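You operate a simulated robot arm through the tools that you are given. There is no shell and no other tool. Be economical: measure what you need, move in short steps, check, and stop when the job is done.

The job below is to be done with a simulated robot arm. You get a single attempt, and the scene is never put back.

TASK
Move the string tin from the odds drawer to the gilt tray, shut the drawer and tighten its loose knob.
Fine: slide the divider up against the small boxes before you shut it.

Only the result counts: the job must be done as asked and must still hold three seconds after the hand-in. Knocking over, shifting, dropping, spilling or breaking anything else fails it.

THE ROBOT
A 7-joint arm with a two-finger parallel gripper, fixed in place. Base frame: the origin is at the foot of the arm, x ahead of it, y to its left, z up. Lengths are in m, angles in rad, forces in N, time in s.
Its first joint turns from -2.897 to 2.897 rad. Payload 4.4 kg.
The tool frame sits at the grasp point between the pads (the TCP): z along the fingers, y along the line on which they close. The tips reach 0.023 m beyond it. Largest opening 0.094 m; finger width 0.038, thickness 0.01; the body of the gripper, 0.054 by 0.096 m, starts 0.039 m behind the TCP.
Orientation is that of the tool frame in the base frame, as a unit quaternion [x, y, z, w]. With the fingers straight down and closing along the base's y, the tool's x points along the base's -x, its y along +y and its z along -z.

THE INTERFACE
- The arm moves only by the tool play_rows. Its argument "commands" is a list that holds one entry, the list of rows, each a list of 7 numbers: the shift along the tool's x, y, z in m, then the turn, a rotation vector about the tool's x, y, z in rad, then the gripper command, from -1 (shut) to 1 (fully open), values between in proportion. In form: [[[x, y, z, rx, ry, rz, gripper], ...]]. A call has 1 to 10 rows; each row shifts and turns the commanded pose from where the row before left it, along the tool's axes as they then stand. Each row takes 0.2 s and may step no farther than 0.05 m and 0.15 rad from the row before; otherwise, or with a gripper value out of range, the whole call is refused. Where a pose cannot be reached the arm comes as near as it can. A force on the tool above 40 N (or 10 N above the force at the start of the call, whichever is more), or a blocked arm, ends the call early, and 0.2 s more pass. The fingers move at their own pace (about 0.072 m/s each) and stop on an object; they squeeze with about 35 N. The grip force told is the motor's: it shows also when the fingers shut on nothing. Time passes only in rows, and 0.2 s behind the last, so rows that do not move let the fingers close. It gives the time, the measured TCP pose, the force on the tool (base axes), the opening and the grip force at its end, in the units of the frame above (readings bear some noise).
- Cameras (640 x 400 px; columns grow to the right, rows downward): "scene" is fixed at [0.0503, 0.6519, 1.137]; the picture's right is [-0.07, -1.00, 0.00], its down [-0.50, 0.04, -0.87] and it looks along [0.86, -0.06, -0.50] (base axes); focal length 369 px, centre (320, 200). "wrist" rides on the gripper at [0.086, 0.016, -0.074] in the tool frame; the picture's right is [-0.18, 0.98, 0.00], its down [-0.58, -0.11, -0.81] and it looks along [-0.79, -0.15, 0.59] (tool axes); focal length 243 px, centre (320, 200). There is no depth. A picture from a camera that has moved, and an enlarged one, comes with that camera's place and axes in the base frame and with its lens.
- snapshot(camera): a new picture of that camera. No time passes.
- zoom(camera, box): a new picture of the part [left, top, right, bottom] of that camera's present view, enlarged. No time passes.
- job_done(): hands the job in; it is judged then, once.

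Work in short steps. Places have to be worked out from the pictures, the camera data and where the tool is seen: move nearer, look again, correct. Check each grasp and each placing, and mend what went wrong. You have 120 turns and 68 pictures in all, those below and enlarged ones among them. Open the gripper and draw the arm clear of the work before you hand the job in, unless the task says otherwise; then end with one line.

The tools are called after "Call:" as name(argument=value, ...) on one line, values as JSON. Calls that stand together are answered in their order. play_rows: Moves the arm, as the interface text tells. Its arguments: {"type":"object","properties":{"commands":{"type":"array","items":{"type":"array","items":{"type":"array","items":{"type":"number"}}}}},"required":["commands"]} The other tools are called the same way: snapshot (camera) takes a picture; zoom (camera, box) takes an enlarged picture of a part of a camera's view; job_done () hands the job in.

At the start:

```text
time_s: 0.0
ee_pos: [0.5239, 0.2827, 0.9485]
tcp_rot: [0.0, 1.0, 0.0, 0.0]
contact_force: [-0.4, 1.7, -0.7]
opening: 0.0939
gripper_force: 0.0
```

scene: 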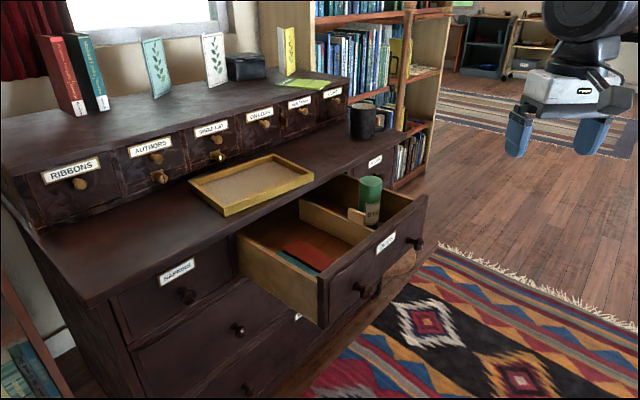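
wrist: 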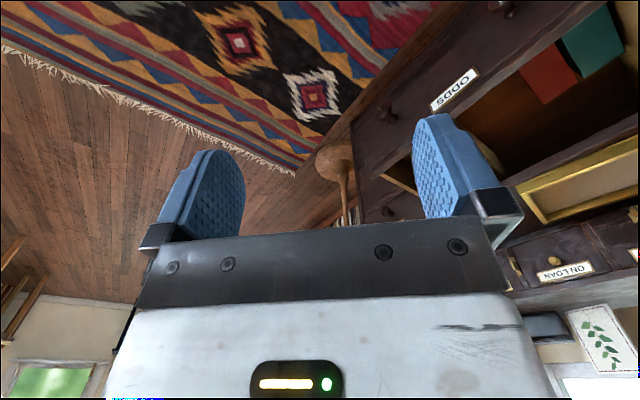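

I start with enlarged views of the drawer and its surroundings.

Call:
zoom(camera="scene", box=[220, 140, 460, 340])

Call:
zoom(camera="scene", box=[160, 60, 420, 220])

```text
2.00 times, centred on (340, 240) of scene
camera zoom: at [0.0503, 0.6519, 1.137], right [-0.07, -1.0, 0.0], down [-0.5, 0.04, -0.87], along [0.86, -0.06, -0.5], focal length 738 px, centre (280, 120)
```

zoom: 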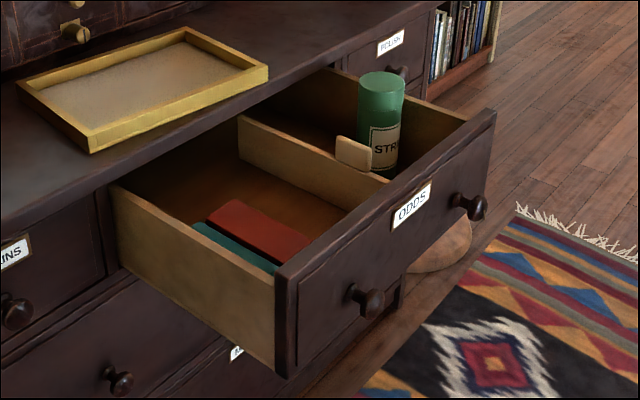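

```text
2.46 times, centred on (290, 140) of scene
camera zoom: at [0.0503, 0.6519, 1.137], right [-0.07, -1.0, 0.0], down [-0.5, 0.04, -0.87], along [0.86, -0.06, -0.5], focal length 908 px, centre (394, 348)
```

zoom: 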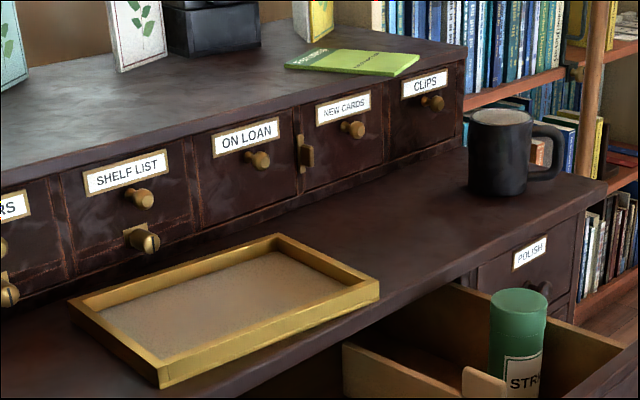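

Triangulating the label puts the drawer front at about (0.68, 0.47, 0.66), with the dresser turned about 45°. I turn the wrist to face it and look.

Call:
play_rows(commands=[[[0.02, 0, -0.01, 0, 0, -0.14, 1], [0.02, 0, -0.01, 0, 0, -0.14, 1], [0.02, 0, -0.01, 0, 0, -0.14, 1], [0.02, 0, -0.01, 0, 0, -0.14, 1], [0.02, 0, 0, 0, 0, -0.14, 1], [0.02, 0, 0, 0, 0, -0.0854, 1]]])

Call:
snapshot(camera="wrist")

```text
time_s: 1.4
ee_pos: [0.4148, 0.2439, 0.9884]
tcp_rot: [-0.383, 0.924, 0.0, 0.0]
contact_force: [-0.2, 0.3, 1.1]
opening: 0.094
gripper_force: 0.2
```

```text
63 pictures are left
camera wrist: at [0.3409, 0.1943, 1.0636], right [-0.57, 0.82, 0.0], down [0.49, 0.33, 0.81], along [0.66, 0.46, -0.59], focal length 243 px, centre (320, 200)
```

wrist: 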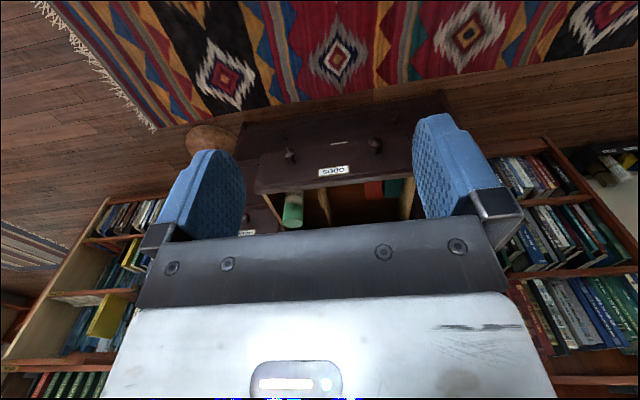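

The drawer is visible between the fingers; I enlarge both views for matching points.

Call:
zoom(camera="wrist", box=[230, 90, 450, 240])

Call:
zoom(camera="scene", box=[320, 160, 440, 240])

```text
2.67 times, centred on (340, 165) of wrist
camera zoom: at [0.3409, 0.1943, 1.0636], right [-0.57, 0.82, 0.0], down [0.49, 0.33, 0.81], along [0.66, 0.46, -0.59], focal length 647 px, centre (267, 293)
```

zoom: 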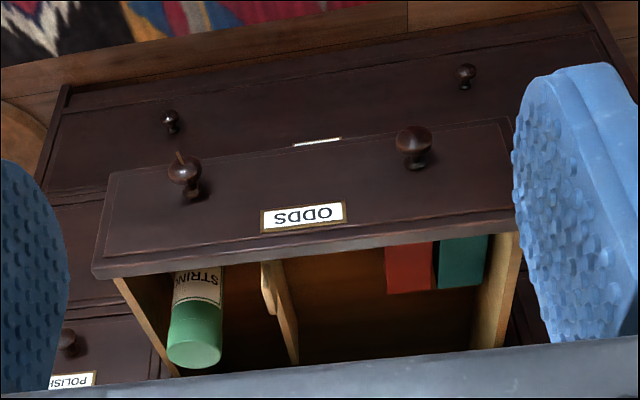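

```text
5.00 times, centred on (380, 200) of scene
camera zoom: at [0.0503, 0.6519, 1.137], right [-0.07, -1.0, 0.0], down [-0.5, 0.04, -0.87], along [0.86, -0.06, -0.5], focal length 1845 px, centre (20, 200)
```

zoom: 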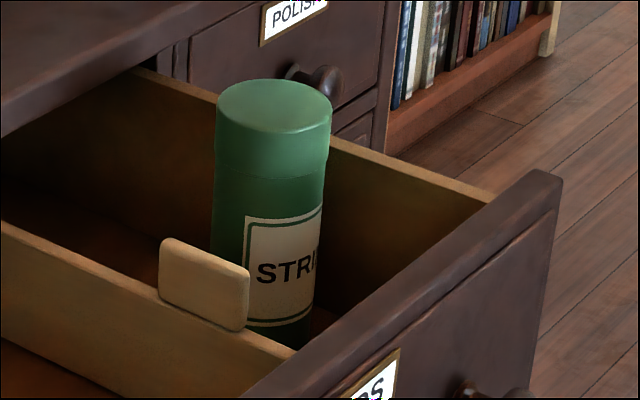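

Tin top is about (0.867, 0.467, 0.71); the drawer's front rim is at z≈0.69. The tray is about 1.05–1.2 m out, near the reach limit, so I test reach in the air with a tilted tool (0.5 rad outward).

Call:
play_rows(commands=[[[0, 0, 0, 0, -0.125, 0, 1], [0, 0, 0, 0, -0.125, 0, 1], [0, 0, 0, 0, -0.125, 0, 1], [0, 0, 0, 0, -0.125, 0, 1], [-0.0439, 0, 0.024, 0, 0, 0, 1], [-0.0439, 0, 0.024, 0, 0, 0, 1], [-0.0439, 0, 0.024, 0, 0, 0, 1], [-0.0439, 0, 0.024, 0, 0, 0, 1], [-0.0439, 0, 0.024, 0, 0, 0, 1], [-0.0439, 0, 0.024, 0, 0, 0, 1]]])

Call:
play_rows(commands=[[[-0.0439, 0, 0.024, 0, 0, 0, 1], [-0.0439, 0, 0.024, 0, 0, 0, 1], [-0.0439, 0, 0.024, 0, 0, 0, 1], [-0.0439, 0, 0.024, 0, 0, 0, 1], [-0.0439, 0, 0.024, 0, 0, 0, 1], [-0.0439, 0, 0.024, 0, 0, 0, 1], [0, 0, 0, 0, 0, 0, 1]]])

Call:
snapshot(camera="scene")

```text
time_s: 3.6
ee_pos: [0.6267, 0.4556, 0.989]
tcp_rot: [-0.371, 0.895, 0.095, 0.229]
contact_force: [0.0, -0.8, -0.6]
opening: 0.094
gripper_force: 0.1
```

```text
time_s: 5.2
ee_pos: [0.8411, 0.6664, 0.9872]
tcp_rot: [-0.371, 0.895, 0.094, 0.229]
contact_force: [0.5, 0.1, -0.2]
opening: 0.0938
gripper_force: 0.1
```

```text
60 pictures are left
```

scene: 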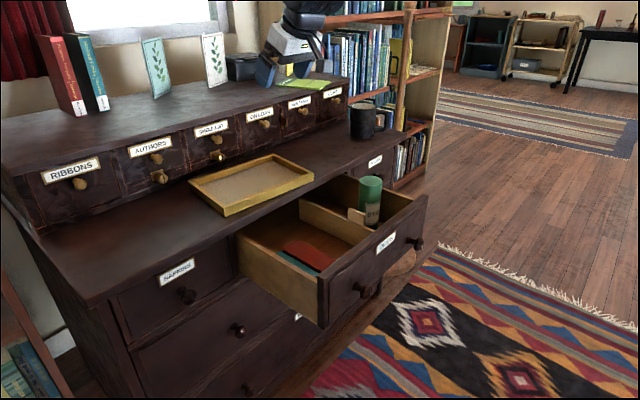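

The arm reached p≈1.07 m without trouble. I test the eventual placing spot above the tray (p≈1.12, q≈-0.06) at z≈0.85.

Call:
play_rows(commands=[[[-0.0439, 0.03, 0.024, 0, 0, 0, 0.7], [0, 0.033, 0, 0, 0, 0, 0.7], [0.024, 0, 0.0439, 0, 0, 0, 0.7], [0.024, 0, 0.0439, 0, 0, 0, 0.7], [0.018, 0, 0.033, 0, 0, 0, 0.7], [0, 0, 0, 0, 0, 0, 0.7]]])

Call:
snapshot(camera="scene")

Call:
snapshot(camera="wrist")

```text
refused: row 1 steps farther than a row can; nothing moved
```

```text
59 pictures are left
```

scene: 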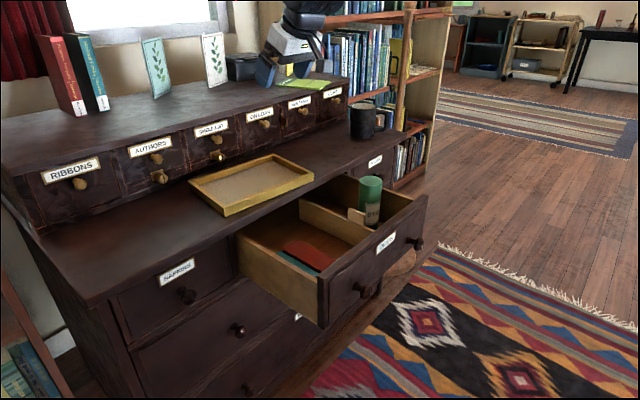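

```text
58 pictures are left
camera wrist: at [0.7501, 0.5995, 1.0112], right [-0.58, 0.81, 0.09], down [0.16, 0.01, 0.99], along [0.8, 0.59, -0.14], focal length 243 px, centre (320, 200)
```

wrist: 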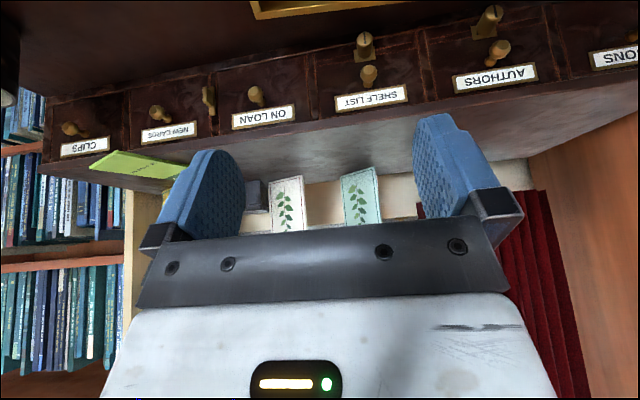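

The first row was too long; I repeat it with shorter steps.

Call:
play_rows(commands=[[[-0.0439, 0, 0.023, 0, 0, 0, 0.7], [0, 0.04, 0, 0, 0, 0, 0.7], [0.003, 0.023, 0.0055, 0, 0, 0, 0.7], [0.0235, 0, 0.0435, 0, 0, 0, 0.7], [0.0235, 0, 0.0435, 0, 0, 0, 0.7], [0.014, 0, 0.026, 0, 0, 0, 0.7], [0, 0, 0, 0, 0, 0, 0.7]]])

Call:
snapshot(camera="scene")

```text
time_s: 6.8
ee_pos: [0.8278, 0.7452, 0.8523]
tcp_rot: [-0.371, 0.895, 0.095, 0.229]
contact_force: [-0.2, 0.5, -0.2]
opening: 0.0799
gripper_force: 0.1
```

```text
57 pictures are left
```

scene: 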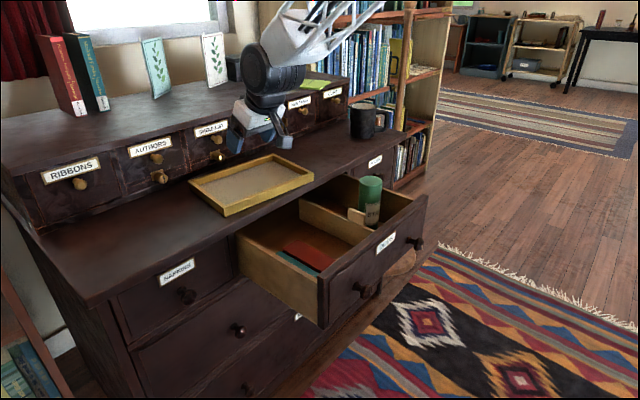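

The spot is within reach. Now I move over the tin (p 0.943, q −0.283) at the same height.

Call:
play_rows(commands=[[[0.0212, -0.0321, -0.0116, 0, 0, 0, 0.7], [0.0212, -0.0321, -0.0116, 0, 0, 0, 0.7], [0.0212, -0.0321, -0.0116, 0, 0, 0, 0.7], [0.0212, -0.0321, -0.0116, 0, 0, 0, 0.7], [0.0212, -0.0321, -0.0116, 0, 0, 0, 0.7], [0.0212, -0.0321, -0.0116, 0, 0, 0, 0.7], [0.0212, -0.0321, -0.0116, 0, 0, 0, 0.7], [0.0235, 0, 0.0435, 0, 0, 0, 0.7], [0, 0, 0, 0, 0, 0, 0.7]]])

Call:
zoom(camera="scene", box=[260, 60, 500, 220])

Call:
snapshot(camera="wrist")

```text
time_s: 8.8
ee_pos: [0.8687, 0.4683, 0.8024]
tcp_rot: [-0.371, 0.895, 0.094, 0.229]
contact_force: [-0.4, -0.3, -0.4]
opening: 0.08
gripper_force: 0.1
```

```text
2.50 times, centred on (380, 140) of scene
camera zoom: at [0.0503, 0.6519, 1.137], right [-0.07, -1.0, 0.0], down [-0.5, 0.04, -0.87], along [0.86, -0.06, -0.5], focal length 923 px, centre (170, 350)
```

zoom: 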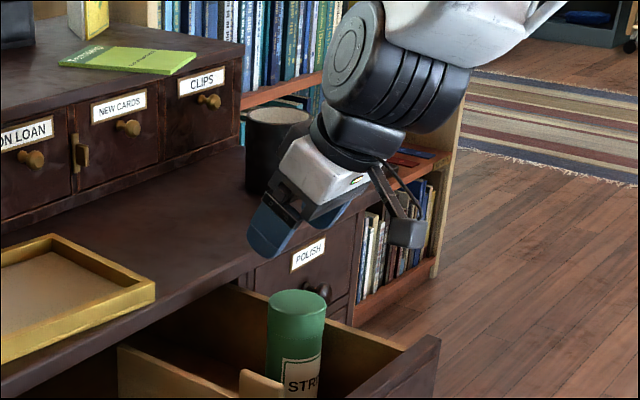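

```text
55 pictures are left
camera wrist: at [0.7781, 0.401, 0.8272], right [-0.58, 0.81, 0.09], down [0.16, 0.01, 0.99], along [0.8, 0.59, -0.14], focal length 243 px, centre (320, 200)
```

wrist: 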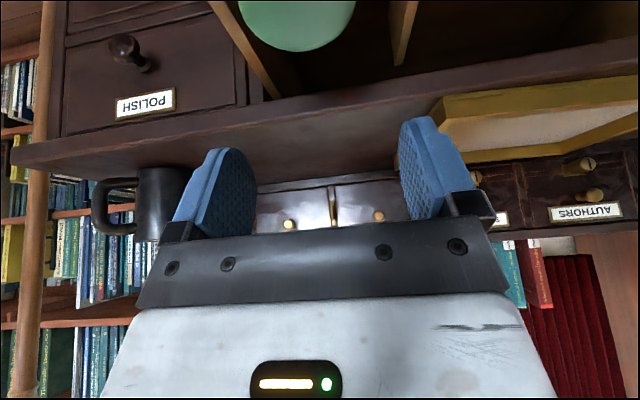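

The tin is centred under the open fingers (within ~3 mm). I descend straight down about 0.11 m.

Call:
play_rows(commands=[[[0.0168, -0.001, 0.0307, 0, 0, 0, 0.7], [0.0168, -0.001, 0.0307, 0, 0, 0, 0.7], [0.0168, 0, 0.0307, 0, 0, 0, 0.7], [0, 0, 0, 0, 0, 0, 0.7]]])

Call:
zoom(camera="scene", box=[310, 120, 450, 220])

```text
time_s: 9.8
ee_pos: [0.8707, 0.467, 0.6981]
tcp_rot: [-0.371, 0.895, 0.095, 0.229]
contact_force: [0.6, 0.9, 0.0]
opening: 0.08
gripper_force: 0.1
```

```text
4.00 times, centred on (380, 170) of scene
camera zoom: at [0.0503, 0.6519, 1.137], right [-0.07, -1.0, 0.0], down [-0.5, 0.04, -0.87], along [0.86, -0.06, -0.5], focal length 1476 px, centre (80, 320)
```

zoom: 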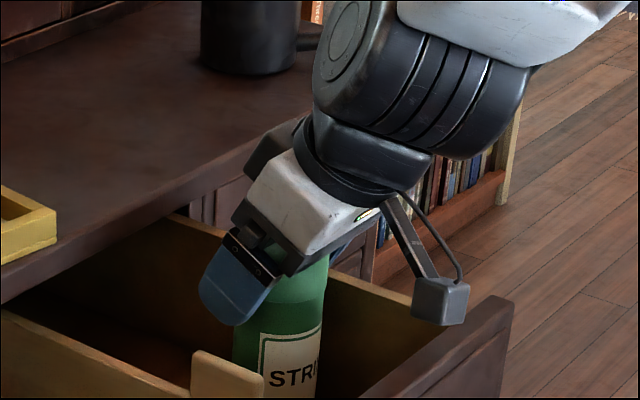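

The fingers straddle the tin and the wrist camera just clears the drawer front. I close the gripper here.

Call:
play_rows(commands=[[[0, 0, 0, 0, 0, 0, 0.2], [0, 0, 0, 0, 0, 0, -0.2], [0, 0, 0, 0, 0, 0, -1], [0, 0, 0, 0, 0, 0, -1]]])

Call:
play_rows(commands=[[[-0.0096, 0, -0.0176, 0, 0, 0, -1], [0, 0, 0, 0, 0, 0, -1]]])

Call:
zoom(camera="scene", box=[310, 120, 450, 220])

```text
time_s: 10.8
ee_pos: [0.871, 0.4662, 0.6992]
tcp_rot: [-0.371, 0.895, 0.095, 0.229]
contact_force: [0.1, 0.6, -0.4]
opening: 0.0575
gripper_force: 34.6
```

```text
time_s: 11.4
ee_pos: [0.8693, 0.4668, 0.7188]
tcp_rot: [-0.371, 0.895, 0.095, 0.228]
contact_force: [1.0, -0.2, -1.9]
opening: 0.0575
gripper_force: 34.9
```

```text
4.00 times, centred on (380, 170) of scene
camera zoom: at [0.0503, 0.6519, 1.137], right [-0.07, -1.0, 0.0], down [-0.5, 0.04, -0.87], along [0.86, -0.06, -0.5], focal length 1476 px, centre (80, 320)
```

zoom: 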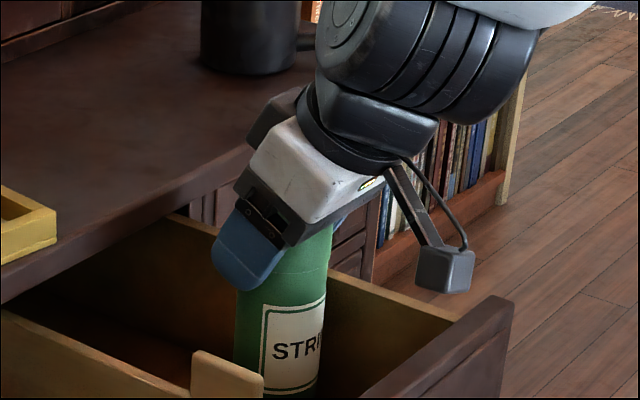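

The tin comes up with the gripper (grip 35 N, opening 0.0575). I lift it well clear of the tray rim.

Call:
play_rows(commands=[[[-0.0192, 0, -0.0351, 0, 0, 0, -1], [-0.0192, 0, -0.0351, 0, 0, 0, -1], [-0.0192, 0, -0.0351, 0, 0, 0, -1], [-0.0192, 0, -0.0351, 0, 0, 0, -1], [-0.0192, 0, -0.0351, 0, 0, 0, -1], [0, 0, 0, 0, 0, 0, -1]]])

Call:
zoom(camera="scene", box=[230, 60, 470, 210])

```text
time_s: 12.8
ee_pos: [0.8701, 0.4691, 0.9207]
tcp_rot: [-0.372, 0.895, 0.095, 0.227]
contact_force: [0.4, 0.1, -2.6]
opening: 0.0575
gripper_force: 35.2
```

```text
2.67 times, centred on (350, 135) of scene
camera zoom: at [0.0503, 0.6519, 1.137], right [-0.07, -1.0, 0.0], down [-0.5, 0.04, -0.87], along [0.86, -0.06, -0.5], focal length 984 px, centre (240, 373)
```

zoom: 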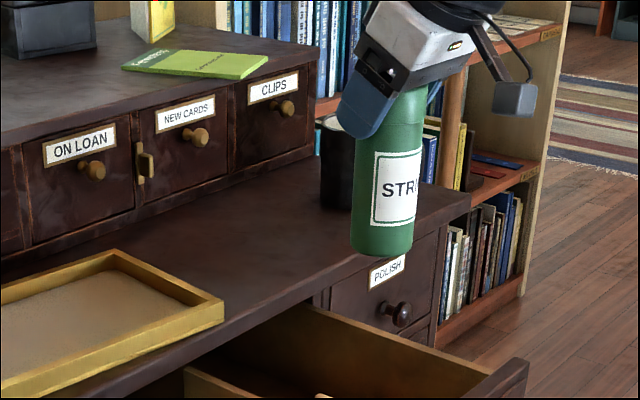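

The tin hangs vertical, bottom about 0.124 m below the TCP. I carry it over the tray centre.

Call:
play_rows(commands=[[[-0.0223, 0.0319, 0.0122, 0, 0, 0, -1], [-0.0223, 0.0319, 0.0122, 0, 0, 0, -1], [-0.0223, 0.0319, 0.0122, 0, 0, 0, -1], [-0.0223, 0.0319, 0.0122, 0, 0, 0, -1], [-0.0223, 0.0319, 0.0122, 0, 0, 0, -1], [-0.0223, 0.0319, 0.0122, 0, 0, 0, -1], [-0.0223, 0.0319, 0.0122, 0, 0, 0, -1], [0, 0, 0, 0, 0, 0, -1]]])

Call:
zoom(camera="scene", box=[160, 60, 400, 220])

Call:
snapshot(camera="wrist")

```text
time_s: 14.6
ee_pos: [0.8372, 0.7541, 0.9202]
tcp_rot: [-0.371, 0.895, 0.094, 0.228]
contact_force: [0.7, -0.2, -2.1]
opening: 0.0575
gripper_force: 35.3
```

```text
2.50 times, centred on (280, 140) of scene
camera zoom: at [0.0503, 0.6519, 1.137], right [-0.07, -1.0, 0.0], down [-0.5, 0.04, -0.87], along [0.86, -0.06, -0.5], focal length 923 px, centre (420, 350)
```

zoom: 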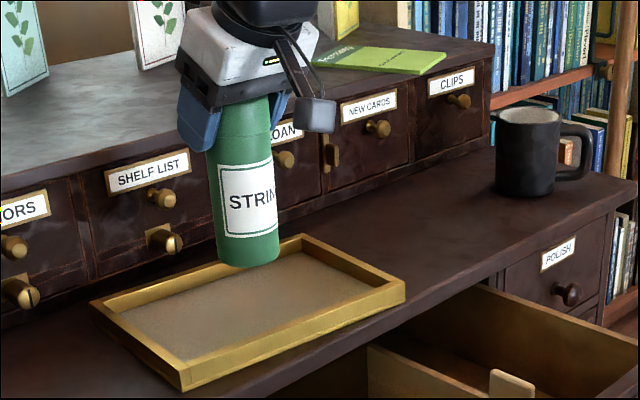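

```text
50 pictures are left
camera wrist: at [0.7454, 0.6864, 0.9437], right [-0.58, 0.81, 0.09], down [0.16, 0.01, 0.99], along [0.8, 0.59, -0.14], focal length 243 px, centre (320, 200)
```

wrist: 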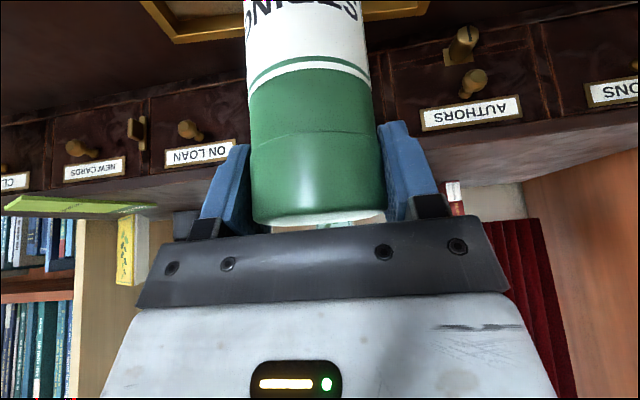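

The tin's drop point would land slightly to the front of the tray; I shift it 25 mm farther out, and lower it to just above the floor.

Call:
play_rows(commands=[[[-0.022, -0.005, 0.012, 0, 0, 0, -1], [0.0144, 0, 0.0263, 0, 0, 0, -1], [0.0096, 0, 0.0176, 0, 0, 0, -1], [0, 0, 0, 0, 0, 0, -1]]])

Call:
zoom(camera="scene", box=[180, 100, 330, 220])

```text
time_s: 15.6
ee_pos: [0.8607, 0.7666, 0.8692]
tcp_rot: [-0.37, 0.896, 0.094, 0.228]
contact_force: [0.4, 0.8, -2.4]
opening: 0.0572
gripper_force: 34.9
```

```text
3.33 times, centred on (255, 160) of scene
camera zoom: at [0.0503, 0.6519, 1.137], right [-0.07, -1.0, 0.0], down [-0.5, 0.04, -0.87], along [0.86, -0.06, -0.5], focal length 1230 px, centre (537, 333)
```

zoom: 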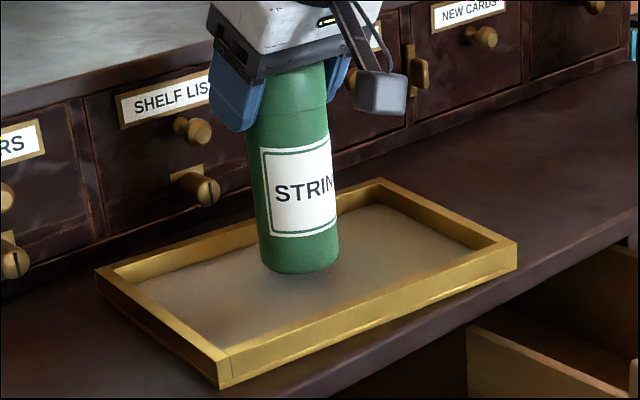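

Well centred and nearly down. I lower in small steps watching the force.

Call:
play_rows(commands=[[[0.0053, 0, 0.0097, 0, 0, 0, -1], [0.0024, 0, 0.0044, 0, 0, 0, -1], [0, 0, 0, 0, 0, 0, -1]]])

Call:
play_rows(commands=[[[0.0014, 0, 0.0026, 0, 0, 0, -1], [0, 0, 0, 0, 0, 0, -1]]])

Call:
play_rows(commands=[[[0.0014, 0, 0.0026, 0, 0, 0, -1], [0, 0, 0, 0, 0, 0, -1]]])

Call:
zoom(camera="scene", box=[180, 100, 330, 220])

```text
time_s: 16.4
ee_pos: [0.8603, 0.7659, 0.8533]
tcp_rot: [-0.371, 0.895, 0.095, 0.229]
contact_force: [-1.2, -0.9, 6.2]
opening: 0.0573
gripper_force: 35.3
```

```text
time_s: 17.0
ee_pos: [0.862, 0.7663, 0.8538]
tcp_rot: [-0.371, 0.895, 0.096, 0.23]
contact_force: [-1.9, 1.2, 26.7]
opening: 0.0575
gripper_force: 35.1
```

```text
time_s: 17.6
ee_pos: [0.8614, 0.7654, 0.849]
tcp_rot: [-0.371, 0.895, 0.094, 0.229]
contact_force: [-0.3, 4.2, 26.5]
opening: 0.0577
gripper_force: 35.3
```

```text
3.33 times, centred on (255, 160) of scene
camera zoom: at [0.0503, 0.6519, 1.137], right [-0.07, -1.0, 0.0], down [-0.5, 0.04, -0.87], along [0.86, -0.06, -0.5], focal length 1230 px, centre (537, 333)
```

zoom: 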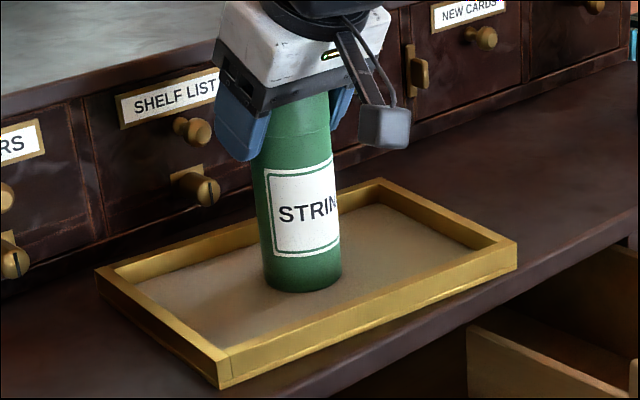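

It rests on the tray floor (26 N upward). I relieve the pressure, then open.

Call:
play_rows(commands=[[[-0.0019, 0, -0.0035, 0, 0, 0, -1], [0, 0, 0, 0, 0, 0, -1], [0, 0, 0, 0, 0, 0, -0.1], [0, 0, 0, 0, 0, 0, 0.3], [0, 0, 0, 0, 0, 0, 0.7], [0, 0, 0, 0, 0, 0, 0.7]]])

Call:
play_rows(commands=[[[0, 0, -0.03, 0, 0, 0, 0.7], [0, 0, -0.045, 0, 0, 0, 0.7], [0, 0, -0.045, 0, 0, 0, 0.7], [0, 0, 0, 0, 0, 0, 0.7]]])

Call:
snapshot(camera="scene")

```text
time_s: 19.0
ee_pos: [0.8621, 0.7658, 0.8521]
tcp_rot: [-0.371, 0.895, 0.094, 0.229]
contact_force: [0.2, 0.4, -1.1]
opening: 0.08
gripper_force: 0.1
```

```text
time_s: 20.0
ee_pos: [0.8215, 0.7236, 0.9581]
tcp_rot: [-0.371, 0.895, 0.094, 0.228]
contact_force: [0.5, 0.5, 0.3]
opening: 0.0798
gripper_force: 0.1
```

```text
47 pictures are left
```

scene: 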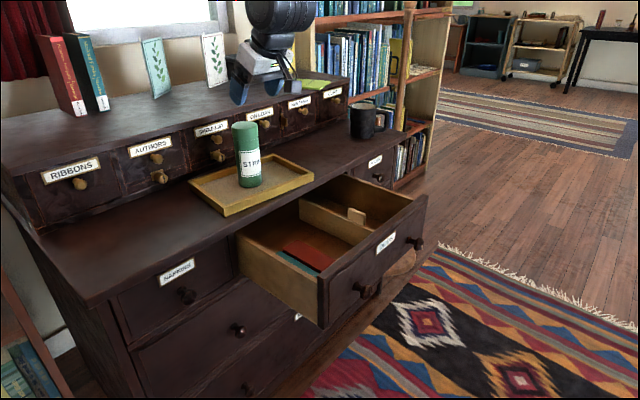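

The tin stands in the tray. I draw back, straighten the tool, and look into the drawer.

Call:
play_rows(commands=[[[0.0409, -0.01, -0.0224, 0, 0, 0, 0], [0.0409, -0.01, -0.0224, 0, 0, 0, -1], [0.0409, -0.01, -0.0224, 0, 0, 0, -1], [0.0409, -0.01, -0.0224, 0, 0, 0, -1], [0.0409, -0.01, -0.0224, 0, 0, 0, -1], [0.0409, -0.01, -0.0224, 0, 0.12, 0, -1], [0, -0.01, -0.04, 0, 0.13, 0, -1], [0, -0.01, 0, 0, 0.125, 0, -1], [0, 0, 0, 0, 0.125, 0, 1], [0, 0, 0, 0, 0.15, 0, 1]]])

Call:
snapshot(camera="wrist")

```text
time_s: 22.2
ee_pos: [0.6675, 0.4594, 0.9949]
tcp_rot: [-0.381, 0.922, -0.029, -0.07]
contact_force: [-0.3, -0.4, -0.1]
opening: 0.0822
gripper_force: 0.1
```

```text
46 pictures are left
camera wrist: at [0.6034, 0.4189, 1.0821], right [-0.57, 0.82, -0.03], down [0.57, 0.42, 0.71], along [0.6, 0.39, -0.7], focal length 243 px, centre (320, 200)
```

wrist: 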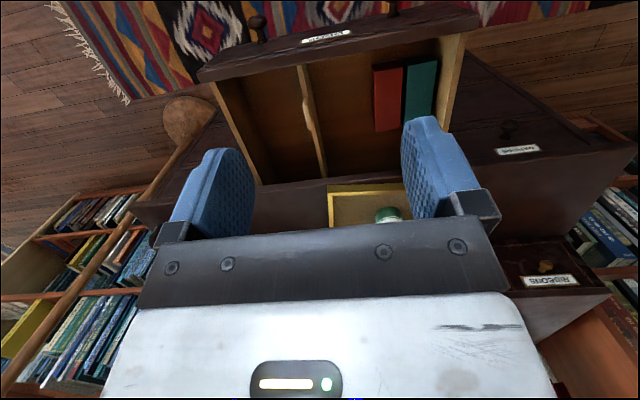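

A good top view; I enlarge the drawer.

Call:
zoom(camera="wrist", box=[190, 0, 490, 190])

Call:
zoom(camera="scene", box=[230, 160, 430, 285])

```text
2.11 times, centred on (340, 95) of wrist
camera zoom: at [0.6034, 0.4189, 1.0821], right [-0.57, 0.82, -0.03], down [0.57, 0.42, 0.71], along [0.6, 0.39, -0.7], focal length 511 px, centre (278, 421)
```

zoom: 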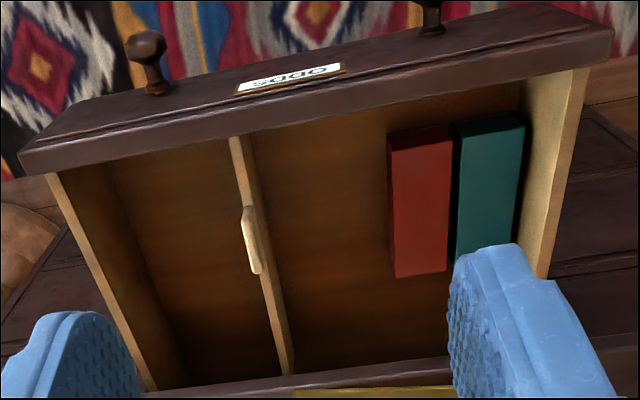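

```text
3.20 times, centred on (330, 222) of scene
camera zoom: at [0.0503, 0.6519, 1.137], right [-0.07, -1.0, 0.0], down [-0.5, 0.04, -0.87], along [0.86, -0.06, -0.5], focal length 1181 px, centre (288, 128)
```

zoom: 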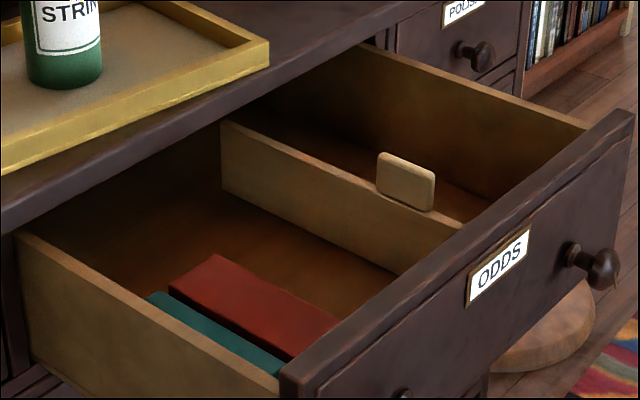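

The divider (q≈−0.20) has a tab at about p=0.928, q=−0.205, z≈0.65, and the red box's near face is at q≈−0.075. I go upright over the tab, open fingers.

Call:
play_rows(commands=[[[0, 0, 0, 0, -0.15, 0, 0.2], [-0.044, -0.0192, 0, 0, 0, 0, 0.2], [-0.044, -0.0192, 0, 0, 0, 0, 0.2], [-0.043, -0.0192, 0, 0, 0, 0, 0.2], [0, 0, 0.049, 0, 0, 0, 0.2], [0, 0, 0.049, 0, 0, 0, 0.2], [0, 0, 0.049, 0, 0, 0, 0.2], [0, 0, 0.049, 0, 0, 0, 0.2], [0, 0, 0.03, 0, 0, 0, 0.2], [0, 0, 0, 0, 0, 0, 0.2]]])

Call:
zoom(camera="scene", box=[290, 120, 450, 220])

Call:
snapshot(camera="wrist")

```text
time_s: 24.4
ee_pos: [0.8042, 0.512, 0.769]
tcp_rot: [-0.383, 0.924, 0.0, 0.0]
contact_force: [0.3, -0.3, -0.2]
opening: 0.0564
gripper_force: 0.1
```

```text
4.00 times, centred on (370, 170) of scene
camera zoom: at [0.0503, 0.6519, 1.137], right [-0.07, -1.0, 0.0], down [-0.5, 0.04, -0.87], along [0.86, -0.06, -0.5], focal length 1476 px, centre (120, 320)
```

zoom: 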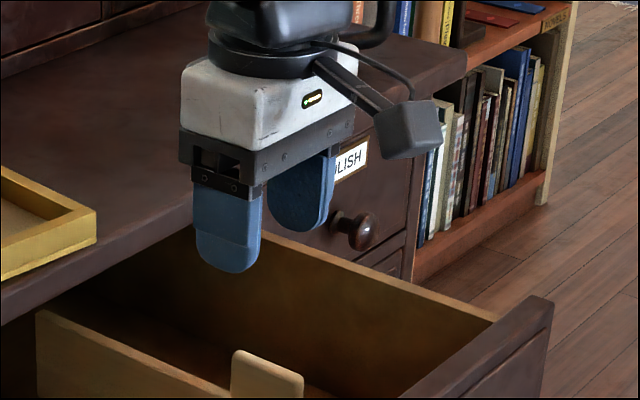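

```text
42 pictures are left
camera wrist: at [0.7303, 0.463, 0.8439], right [-0.56, 0.83, 0.0], down [0.49, 0.33, 0.81], along [0.67, 0.46, -0.59], focal length 243 px, centre (320, 200)
```

wrist: 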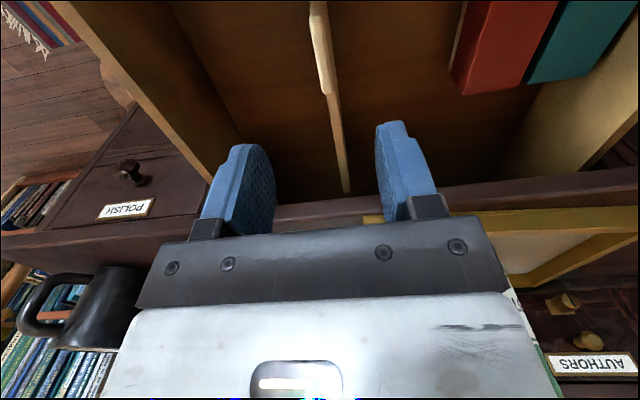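

The tab lies between the fingers. I lower to z≈0.658 and close on it.

Call:
play_rows(commands=[[[0.005, 0.003, 0.04, 0, 0, 0, 0.2], [0, 0, 0.04, 0, 0, 0, 0.2], [0, 0, 0.031, 0, 0, 0, 0.2], [0, 0, 0, 0, 0, 0, 0.2]]])

Call:
zoom(camera="scene", box=[290, 140, 430, 240])

```text
time_s: 25.4
ee_pos: [0.7986, 0.5119, 0.6592]
tcp_rot: [-0.383, 0.924, 0.0, 0.0]
contact_force: [0.5, -0.5, 0.5]
opening: 0.0564
gripper_force: 0.1
```

```text
4.00 times, centred on (360, 190) of scene
camera zoom: at [0.0503, 0.6519, 1.137], right [-0.07, -1.0, 0.0], down [-0.5, 0.04, -0.87], along [0.86, -0.06, -0.5], focal length 1476 px, centre (160, 240)
```

zoom: 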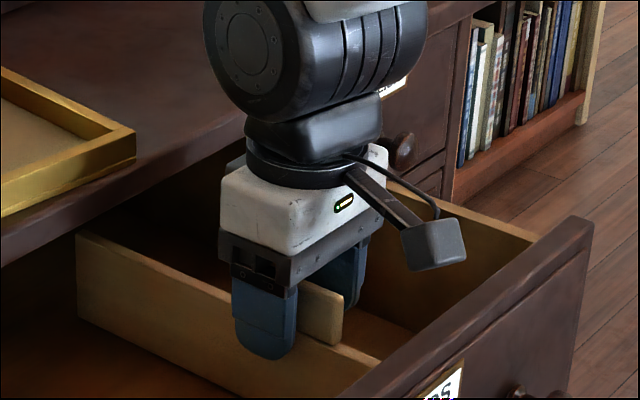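

Fingers straddle the tab. I nudge 8 mm toward the front for a fuller grip and close.

Call:
play_rows(commands=[[[0.008, 0, 0, 0, 0, 0, 0.2], [0, 0, 0, 0, 0, 0, -0.3], [0, 0, 0, 0, 0, 0, -0.8], [0, 0, 0, 0, 0, 0, -1], [0, 0, 0, 0, 0, 0, -1]]])

Call:
play_rows(commands=[[[0, 0.01, 0, 0, 0, 0, -1], [0, 0.01, 0, 0, 0, 0, -1], [0, 0, 0, 0, 0, 0, -1]]])

Call:
zoom(camera="scene", box=[230, 140, 430, 280])

```text
time_s: 26.6
ee_pos: [0.7919, 0.5054, 0.6596]
tcp_rot: [-0.382, 0.924, 0.0, 0.0]
contact_force: [-2.4, -0.1, 2.4]
opening: 0.01
gripper_force: 44.7
```

```text
time_s: 27.4
ee_pos: [0.7769, 0.5187, 0.6596]
tcp_rot: [-0.383, 0.924, 0.001, 0.001]
contact_force: [1.9, 0.4, 16.0]
opening: 0.0103
gripper_force: 45.4
```

```text
2.86 times, centred on (330, 210) of scene
camera zoom: at [0.0503, 0.6519, 1.137], right [-0.07, -1.0, 0.0], down [-0.5, 0.04, -0.87], along [0.86, -0.06, -0.5], focal length 1054 px, centre (291, 171)
```

zoom: 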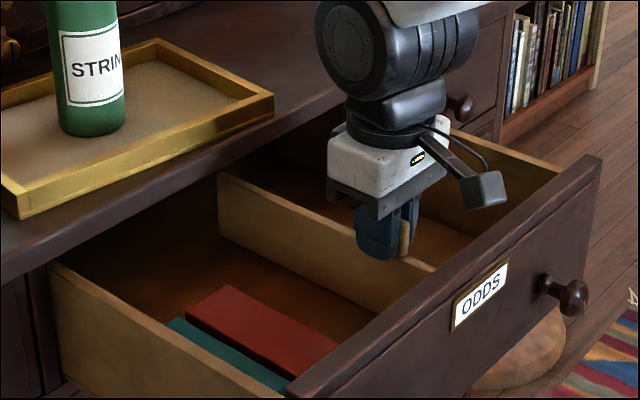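

The divider moves with the tab. I slide on another 0.075 m, then look.

Call:
play_rows(commands=[[[0, 0.015, 0, 0, 0, 0, -1], [0, 0.015, 0, 0, 0, 0, -1], [0, 0.015, 0, 0, 0, 0, -1], [0, 0.015, 0, 0, 0, 0, -1], [0, 0.015, 0, 0, 0, 0, -1], [0, 0, 0, 0, 0, 0, -1]]])

Call:
zoom(camera="scene", box=[230, 140, 430, 280])

Call:
snapshot(camera="wrist")

```text
time_s: 28.2
ee_pos: [0.7451, 0.5517, 0.6597]
tcp_rot: [-0.383, 0.924, 0.002, 0.002]
contact_force: [1.7, 1.9, 2.5]
opening: 0.0103
gripper_force: 45.2
stopped in row 4: the force on the tool passed its limit (the readings are from after the stop); the commanded pose is now the measured one
```

```text
2.86 times, centred on (330, 210) of scene
camera zoom: at [0.0503, 0.6519, 1.137], right [-0.07, -1.0, 0.0], down [-0.5, 0.04, -0.87], along [0.86, -0.06, -0.5], focal length 1054 px, centre (291, 171)
```

zoom: 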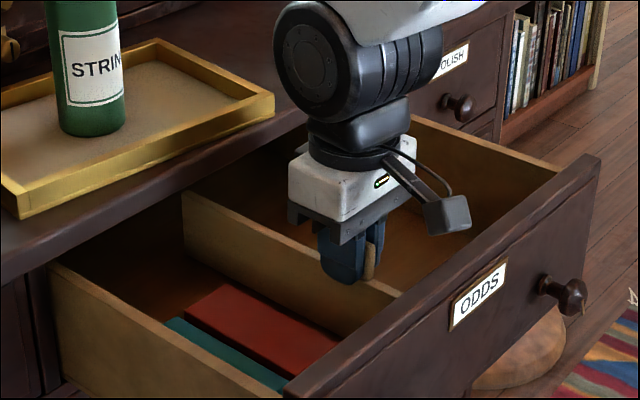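

```text
38 pictures are left
camera wrist: at [0.6719, 0.5021, 0.7341], right [-0.56, 0.83, 0.0], down [0.49, 0.33, 0.81], along [0.67, 0.46, -0.59], focal length 243 px, centre (320, 200)
```

wrist: 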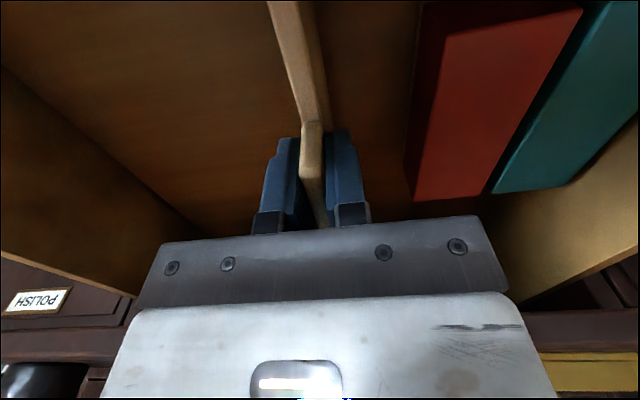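

The force limit tripped with no contact with the boxes yet; likely sliding friction. I continue with smaller steps.

Call:
play_rows(commands=[[[0, 0.006, 0, 0, 0, 0, -1], [0, 0.006, 0, 0, 0, 0, -1], [0, 0.006, 0, 0, 0, 0, -1]]])

Call:
play_rows(commands=[[[0, 0.006, 0, 0, 0, 0, -1], [0, 0.006, 0, 0, 0, 0, -1], [0, 0.006, 0, 0, 0, 0, -1]]])

Call:
snapshot(camera="wrist")

```text
time_s: 29.1
ee_pos: [0.7321, 0.5653, 0.6599]
tcp_rot: [-0.383, 0.924, 0.001, 0.002]
contact_force: [0.5, -2.3, -2.7]
opening: 0.01
gripper_force: 45.1
```

```text
time_s: 29.9
ee_pos: [0.7209, 0.5776, 0.6599]
tcp_rot: [-0.383, 0.924, 0.001, 0.002]
contact_force: [2.4, 0.3, 4.7]
opening: 0.0101
gripper_force: 44.6
```

```text
37 pictures are left
camera wrist: at [0.6459, 0.5274, 0.7341], right [-0.56, 0.83, 0.0], down [0.49, 0.33, 0.81], along [0.67, 0.46, -0.59], focal length 243 px, centre (320, 200)
```

wrist: 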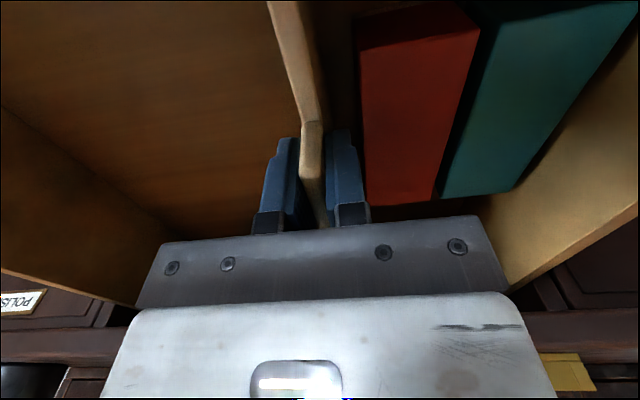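

About 20 mm remain. I continue 12 mm, then in 3 mm steps while watching force.

Call:
play_rows(commands=[[[0, 0.005, 0, 0, 0, 0, -1], [0, 0.005, 0, 0, 0, 0, -1], [0, 0, 0, 0, 0, 0, -1]]])

Call:
play_rows(commands=[[[0, 0.003, 0, 0, 0, 0, -1], [0, 0, 0, 0, 0, 0, -1]]])

Call:
zoom(camera="wrist", box=[250, 0, 490, 150])

Call:
zoom(camera="scene", box=[260, 200, 380, 280])

```text
time_s: 30.6
ee_pos: [0.7116, 0.5842, 0.6592]
tcp_rot: [-0.382, 0.924, 0.001, 0.001]
contact_force: [8.7, -7.1, 8.3]
opening: 0.01
gripper_force: 45.2
```

```text
time_s: 31.1
ee_pos: [0.7118, 0.5843, 0.6601]
tcp_rot: [-0.383, 0.924, 0.0, 0.003]
contact_force: [6.7, -9.8, 1.5]
opening: 0.01
gripper_force: 45.5
stopped in row 2: the force on the tool passed its limit (the readings are from after the stop); the commanded pose is now the measured one
```

```text
2.67 times, centred on (370, 75) of wrist
camera zoom: at [0.6383, 0.5345, 0.734], right [-0.56, 0.83, 0.0], down [0.48, 0.33, 0.81], along [0.67, 0.46, -0.59], focal length 647 px, centre (187, 533)
```

zoom: 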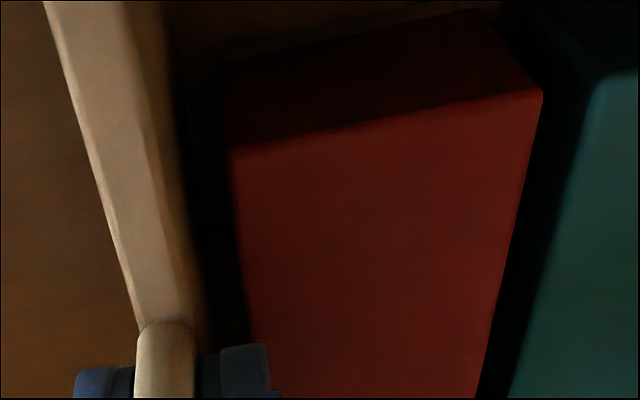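

```text
5.00 times, centred on (320, 240) of scene
camera zoom: at [0.0503, 0.6519, 1.137], right [-0.07, -1.0, 0.0], down [-0.5, 0.04, -0.87], along [0.86, -0.06, -0.5], focal length 1845 px, centre (320, 0)
```

zoom: 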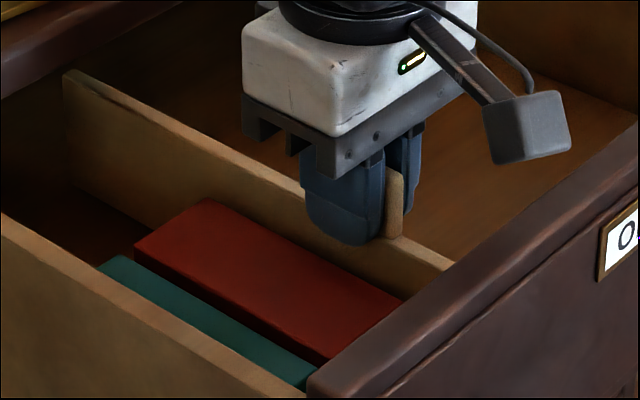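

Resistance appeared at q≈−0.09, though estimates suggest a ~1 cm gap may still remain. I release, rise, and look down into the gap.

Call:
play_rows(commands=[[[0, 0, 0, 0, 0, 0, -0.6], [0, 0, 0, 0, 0, 0, -0.4], [0, 0, -0.04, 0, 0, 0, -0.4], [0, 0, -0.05, 0, 0, 0, -0.4], [0.04, 0, -0.03, 0, 0.1, 0, -0.4], [0.04, 0, -0.03, 0, 0.15, 0, -0.4], [0.04, 0, -0.02, 0, 0.15, 0, -0.4], [0, 0, 0, 0, 0, 0, 1], [0, 0, 0, 0, 0, 0, 1]]])

Call:
zoom(camera="wrist", box=[200, 0, 440, 200])

```text
time_s: 33.1
ee_pos: [0.6304, 0.5056, 0.8439]
tcp_rot: [-0.374, 0.906, -0.076, -0.181]
contact_force: [-0.1, -0.3, 0.0]
opening: 0.094
gripper_force: 0.1
```

```text
2.00 times, centred on (320, 100) of wrist
camera zoom: at [0.5823, 0.4816, 0.9463], right [-0.57, 0.82, -0.07], down [0.68, 0.52, 0.52], along [0.46, 0.25, -0.85], focal length 485 px, centre (320, 400)
```

zoom: 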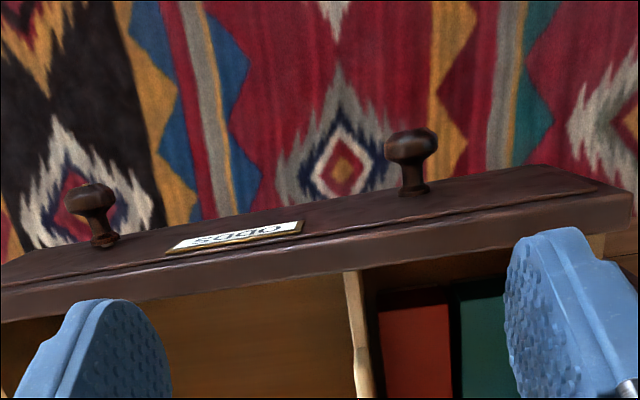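

I need the camera farther over the drawer; moving 0.12 m outward.

Call:
play_rows(commands=[[[-0.0368, 0, -0.0156, 0, 0, 0, 1], [-0.0368, 0, -0.0156, 0, 0, 0, 1], [-0.0368, 0, -0.0156, 0, 0, 0, 1], [0, 0, 0, 0, 0, 0, 1]]])

Call:
zoom(camera="wrist", box=[240, 0, 440, 160])

```text
time_s: 34.1
ee_pos: [0.7155, 0.591, 0.8431]
tcp_rot: [-0.375, 0.906, -0.077, -0.181]
contact_force: [-0.6, -0.2, 0.1]
opening: 0.094
gripper_force: 0.0
```

```text
2.50 times, centred on (340, 80) of wrist
camera zoom: at [0.667, 0.5655, 0.9447], right [-0.57, 0.82, -0.07], down [0.68, 0.52, 0.52], along [0.46, 0.25, -0.85], focal length 606 px, centre (270, 500)
```

zoom: 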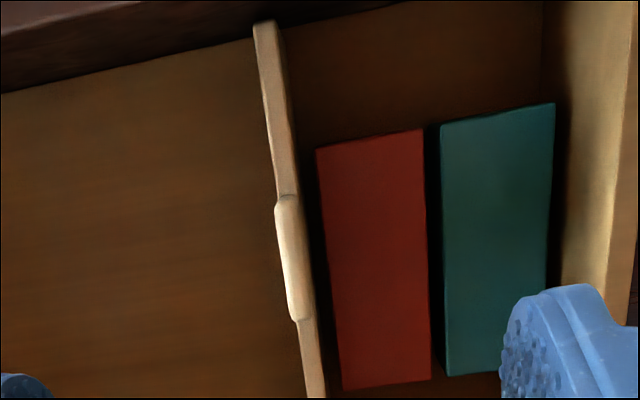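

The divider is parallel to the boxes with about a 10 mm gap left; the outer finger probably met the box side. I'll push it from the other side with closed fingers instead: upright, over p=0.965, q=−0.135.

Call:
play_rows(commands=[[[0, 0, 0, 0, -0.14, 0, 0], [0, 0, 0, 0, -0.14, 0, -1], [0, 0, 0, 0, -0.12, 0, -1], [-0.02, -0.024, 0, 0, 0, 0, -1], [-0.021, -0.024, 0, 0, 0, 0, -1], [0, 0, 0.045, 0, 0, 0, -1], [0, 0, 0.045, 0, 0, 0, -1], [0, 0, 0, 0, 0, 0, -1]]])

Call:
snapshot(camera="wrist")

```text
time_s: 35.9
ee_pos: [0.7804, 0.585, 0.7534]
tcp_rot: [-0.383, 0.924, 0.001, 0.003]
contact_force: [-0.5, 0.4, 0.2]
opening: 0.0001
gripper_force: 34.9
```

```text
32 pictures are left
camera wrist: at [0.7065, 0.5347, 0.8275], right [-0.56, 0.83, 0.0], down [0.48, 0.33, 0.81], along [0.67, 0.46, -0.59], focal length 243 px, centre (320, 200)
```

wrist: 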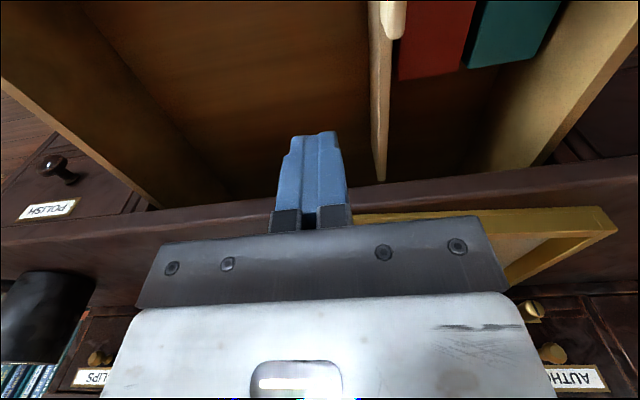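

Closed fingers are over the empty side of the divider. I descend to z≈0.64.

Call:
play_rows(commands=[[[0, 0, 0.04, 0, 0, 0, -1], [0, 0, 0.04, 0, 0, 0, -1], [0, 0, 0.033, 0, 0, 0, -1], [0, 0, 0, 0, 0, 0, -1]]])

Call:
play_rows(commands=[[[0, 0.01, 0, 0, 0, 0, -1], [0, 0.01, 0, 0, 0, 0, -1], [0, 0.007, 0, 0, 0, 0, -1], [0, 0, 0, 0, 0, 0, -1]]])

Call:
play_rows(commands=[[[0, 0.003, 0, 0, 0, 0, -1], [0, 0.003, 0, 0, 0, 0, -1], [0, 0, 0, 0, 0, 0, -1]]])

Call:
zoom(camera="wrist", box=[260, 0, 480, 160])

```text
time_s: 36.9
ee_pos: [0.7794, 0.5856, 0.6391]
tcp_rot: [-0.383, 0.924, 0.0, 0.002]
contact_force: [0.2, 0.0, -0.3]
opening: 0.0
gripper_force: 34.7
```

```text
time_s: 37.9
ee_pos: [0.761, 0.6064, 0.6406]
tcp_rot: [-0.382, 0.924, 0.0, 0.003]
contact_force: [0.0, 0.9, -0.2]
opening: 0.0
gripper_force: 35.0
```

```text
time_s: 38.5
ee_pos: [0.7598, 0.6073, 0.6404]
tcp_rot: [-0.381, 0.925, 0.0, 0.003]
contact_force: [9.0, -8.4, -0.7]
opening: 0.0001
gripper_force: 35.4
stopped in row 3: the force on the tool passed its limit (the readings are from after the stop); the commanded pose is now the measured one
```

```text
2.50 times, centred on (370, 80) of wrist
camera zoom: at [0.6858, 0.5572, 0.7145], right [-0.56, 0.83, 0.0], down [0.49, 0.33, 0.81], along [0.67, 0.45, -0.59], focal length 606 px, centre (195, 500)
```

zoom: 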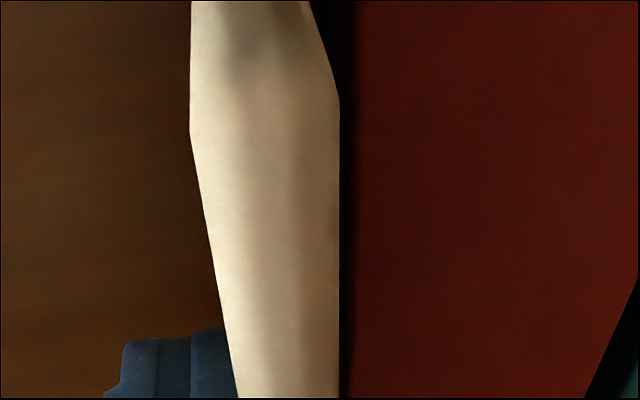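

The divider is hard-blocked although a gap to the red box shows; something farther back may be in the way. I back off the fingers a little and take a look.

Call:
play_rows(commands=[[[0, -0.02, 0, 0, 0, 0, -1], [0.02, 0, -0.02, 0, -0.1, 0, -1], [0.01, 0.02, -0.02, 0, -0.15, 0, -1], [0.01, 0.02, -0.01, 0, -0.15, 0, -1], [0, 0, 0, 0, 0, 0, -1]]])

Call:
snapshot(camera="wrist")

Call:
zoom(camera="scene", box=[230, 170, 400, 290])

```text
time_s: 39.4
ee_pos: [0.7353, 0.5824, 0.6802]
tcp_rot: [-0.379, 0.916, 0.05, 0.125]
contact_force: [9.0, -7.7, -1.8]
opening: 0.0
gripper_force: 35.0
stopped in row 4: the force on the tool passed its limit (the readings are from after the stop); the commanded pose is now the measured one
```

```text
30 pictures are left
camera wrist: at [0.6499, 0.5214, 0.7279], right [-0.57, 0.82, 0.05], down [0.32, 0.17, 0.93], along [0.76, 0.54, -0.36], focal length 243 px, centre (320, 200)
```

wrist: 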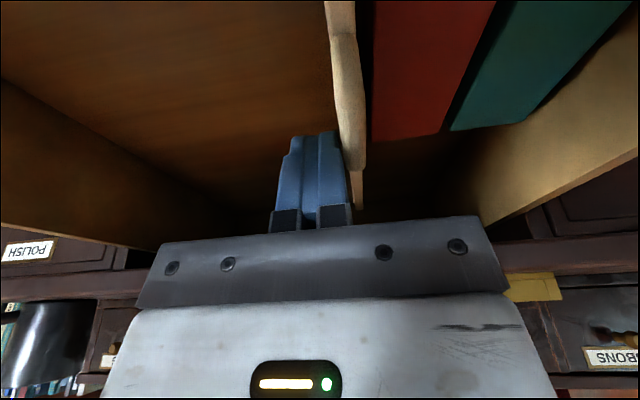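

```text
3.33 times, centred on (315, 230) of scene
camera zoom: at [0.0503, 0.6519, 1.137], right [-0.07, -1.0, 0.0], down [-0.5, 0.04, -0.87], along [0.86, -0.06, -0.5], focal length 1230 px, centre (337, 100)
```

zoom: 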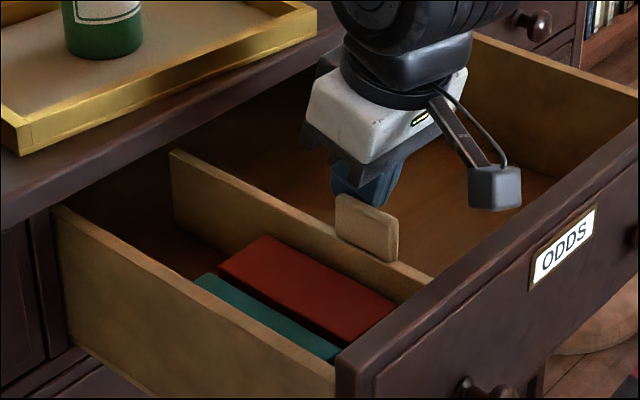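

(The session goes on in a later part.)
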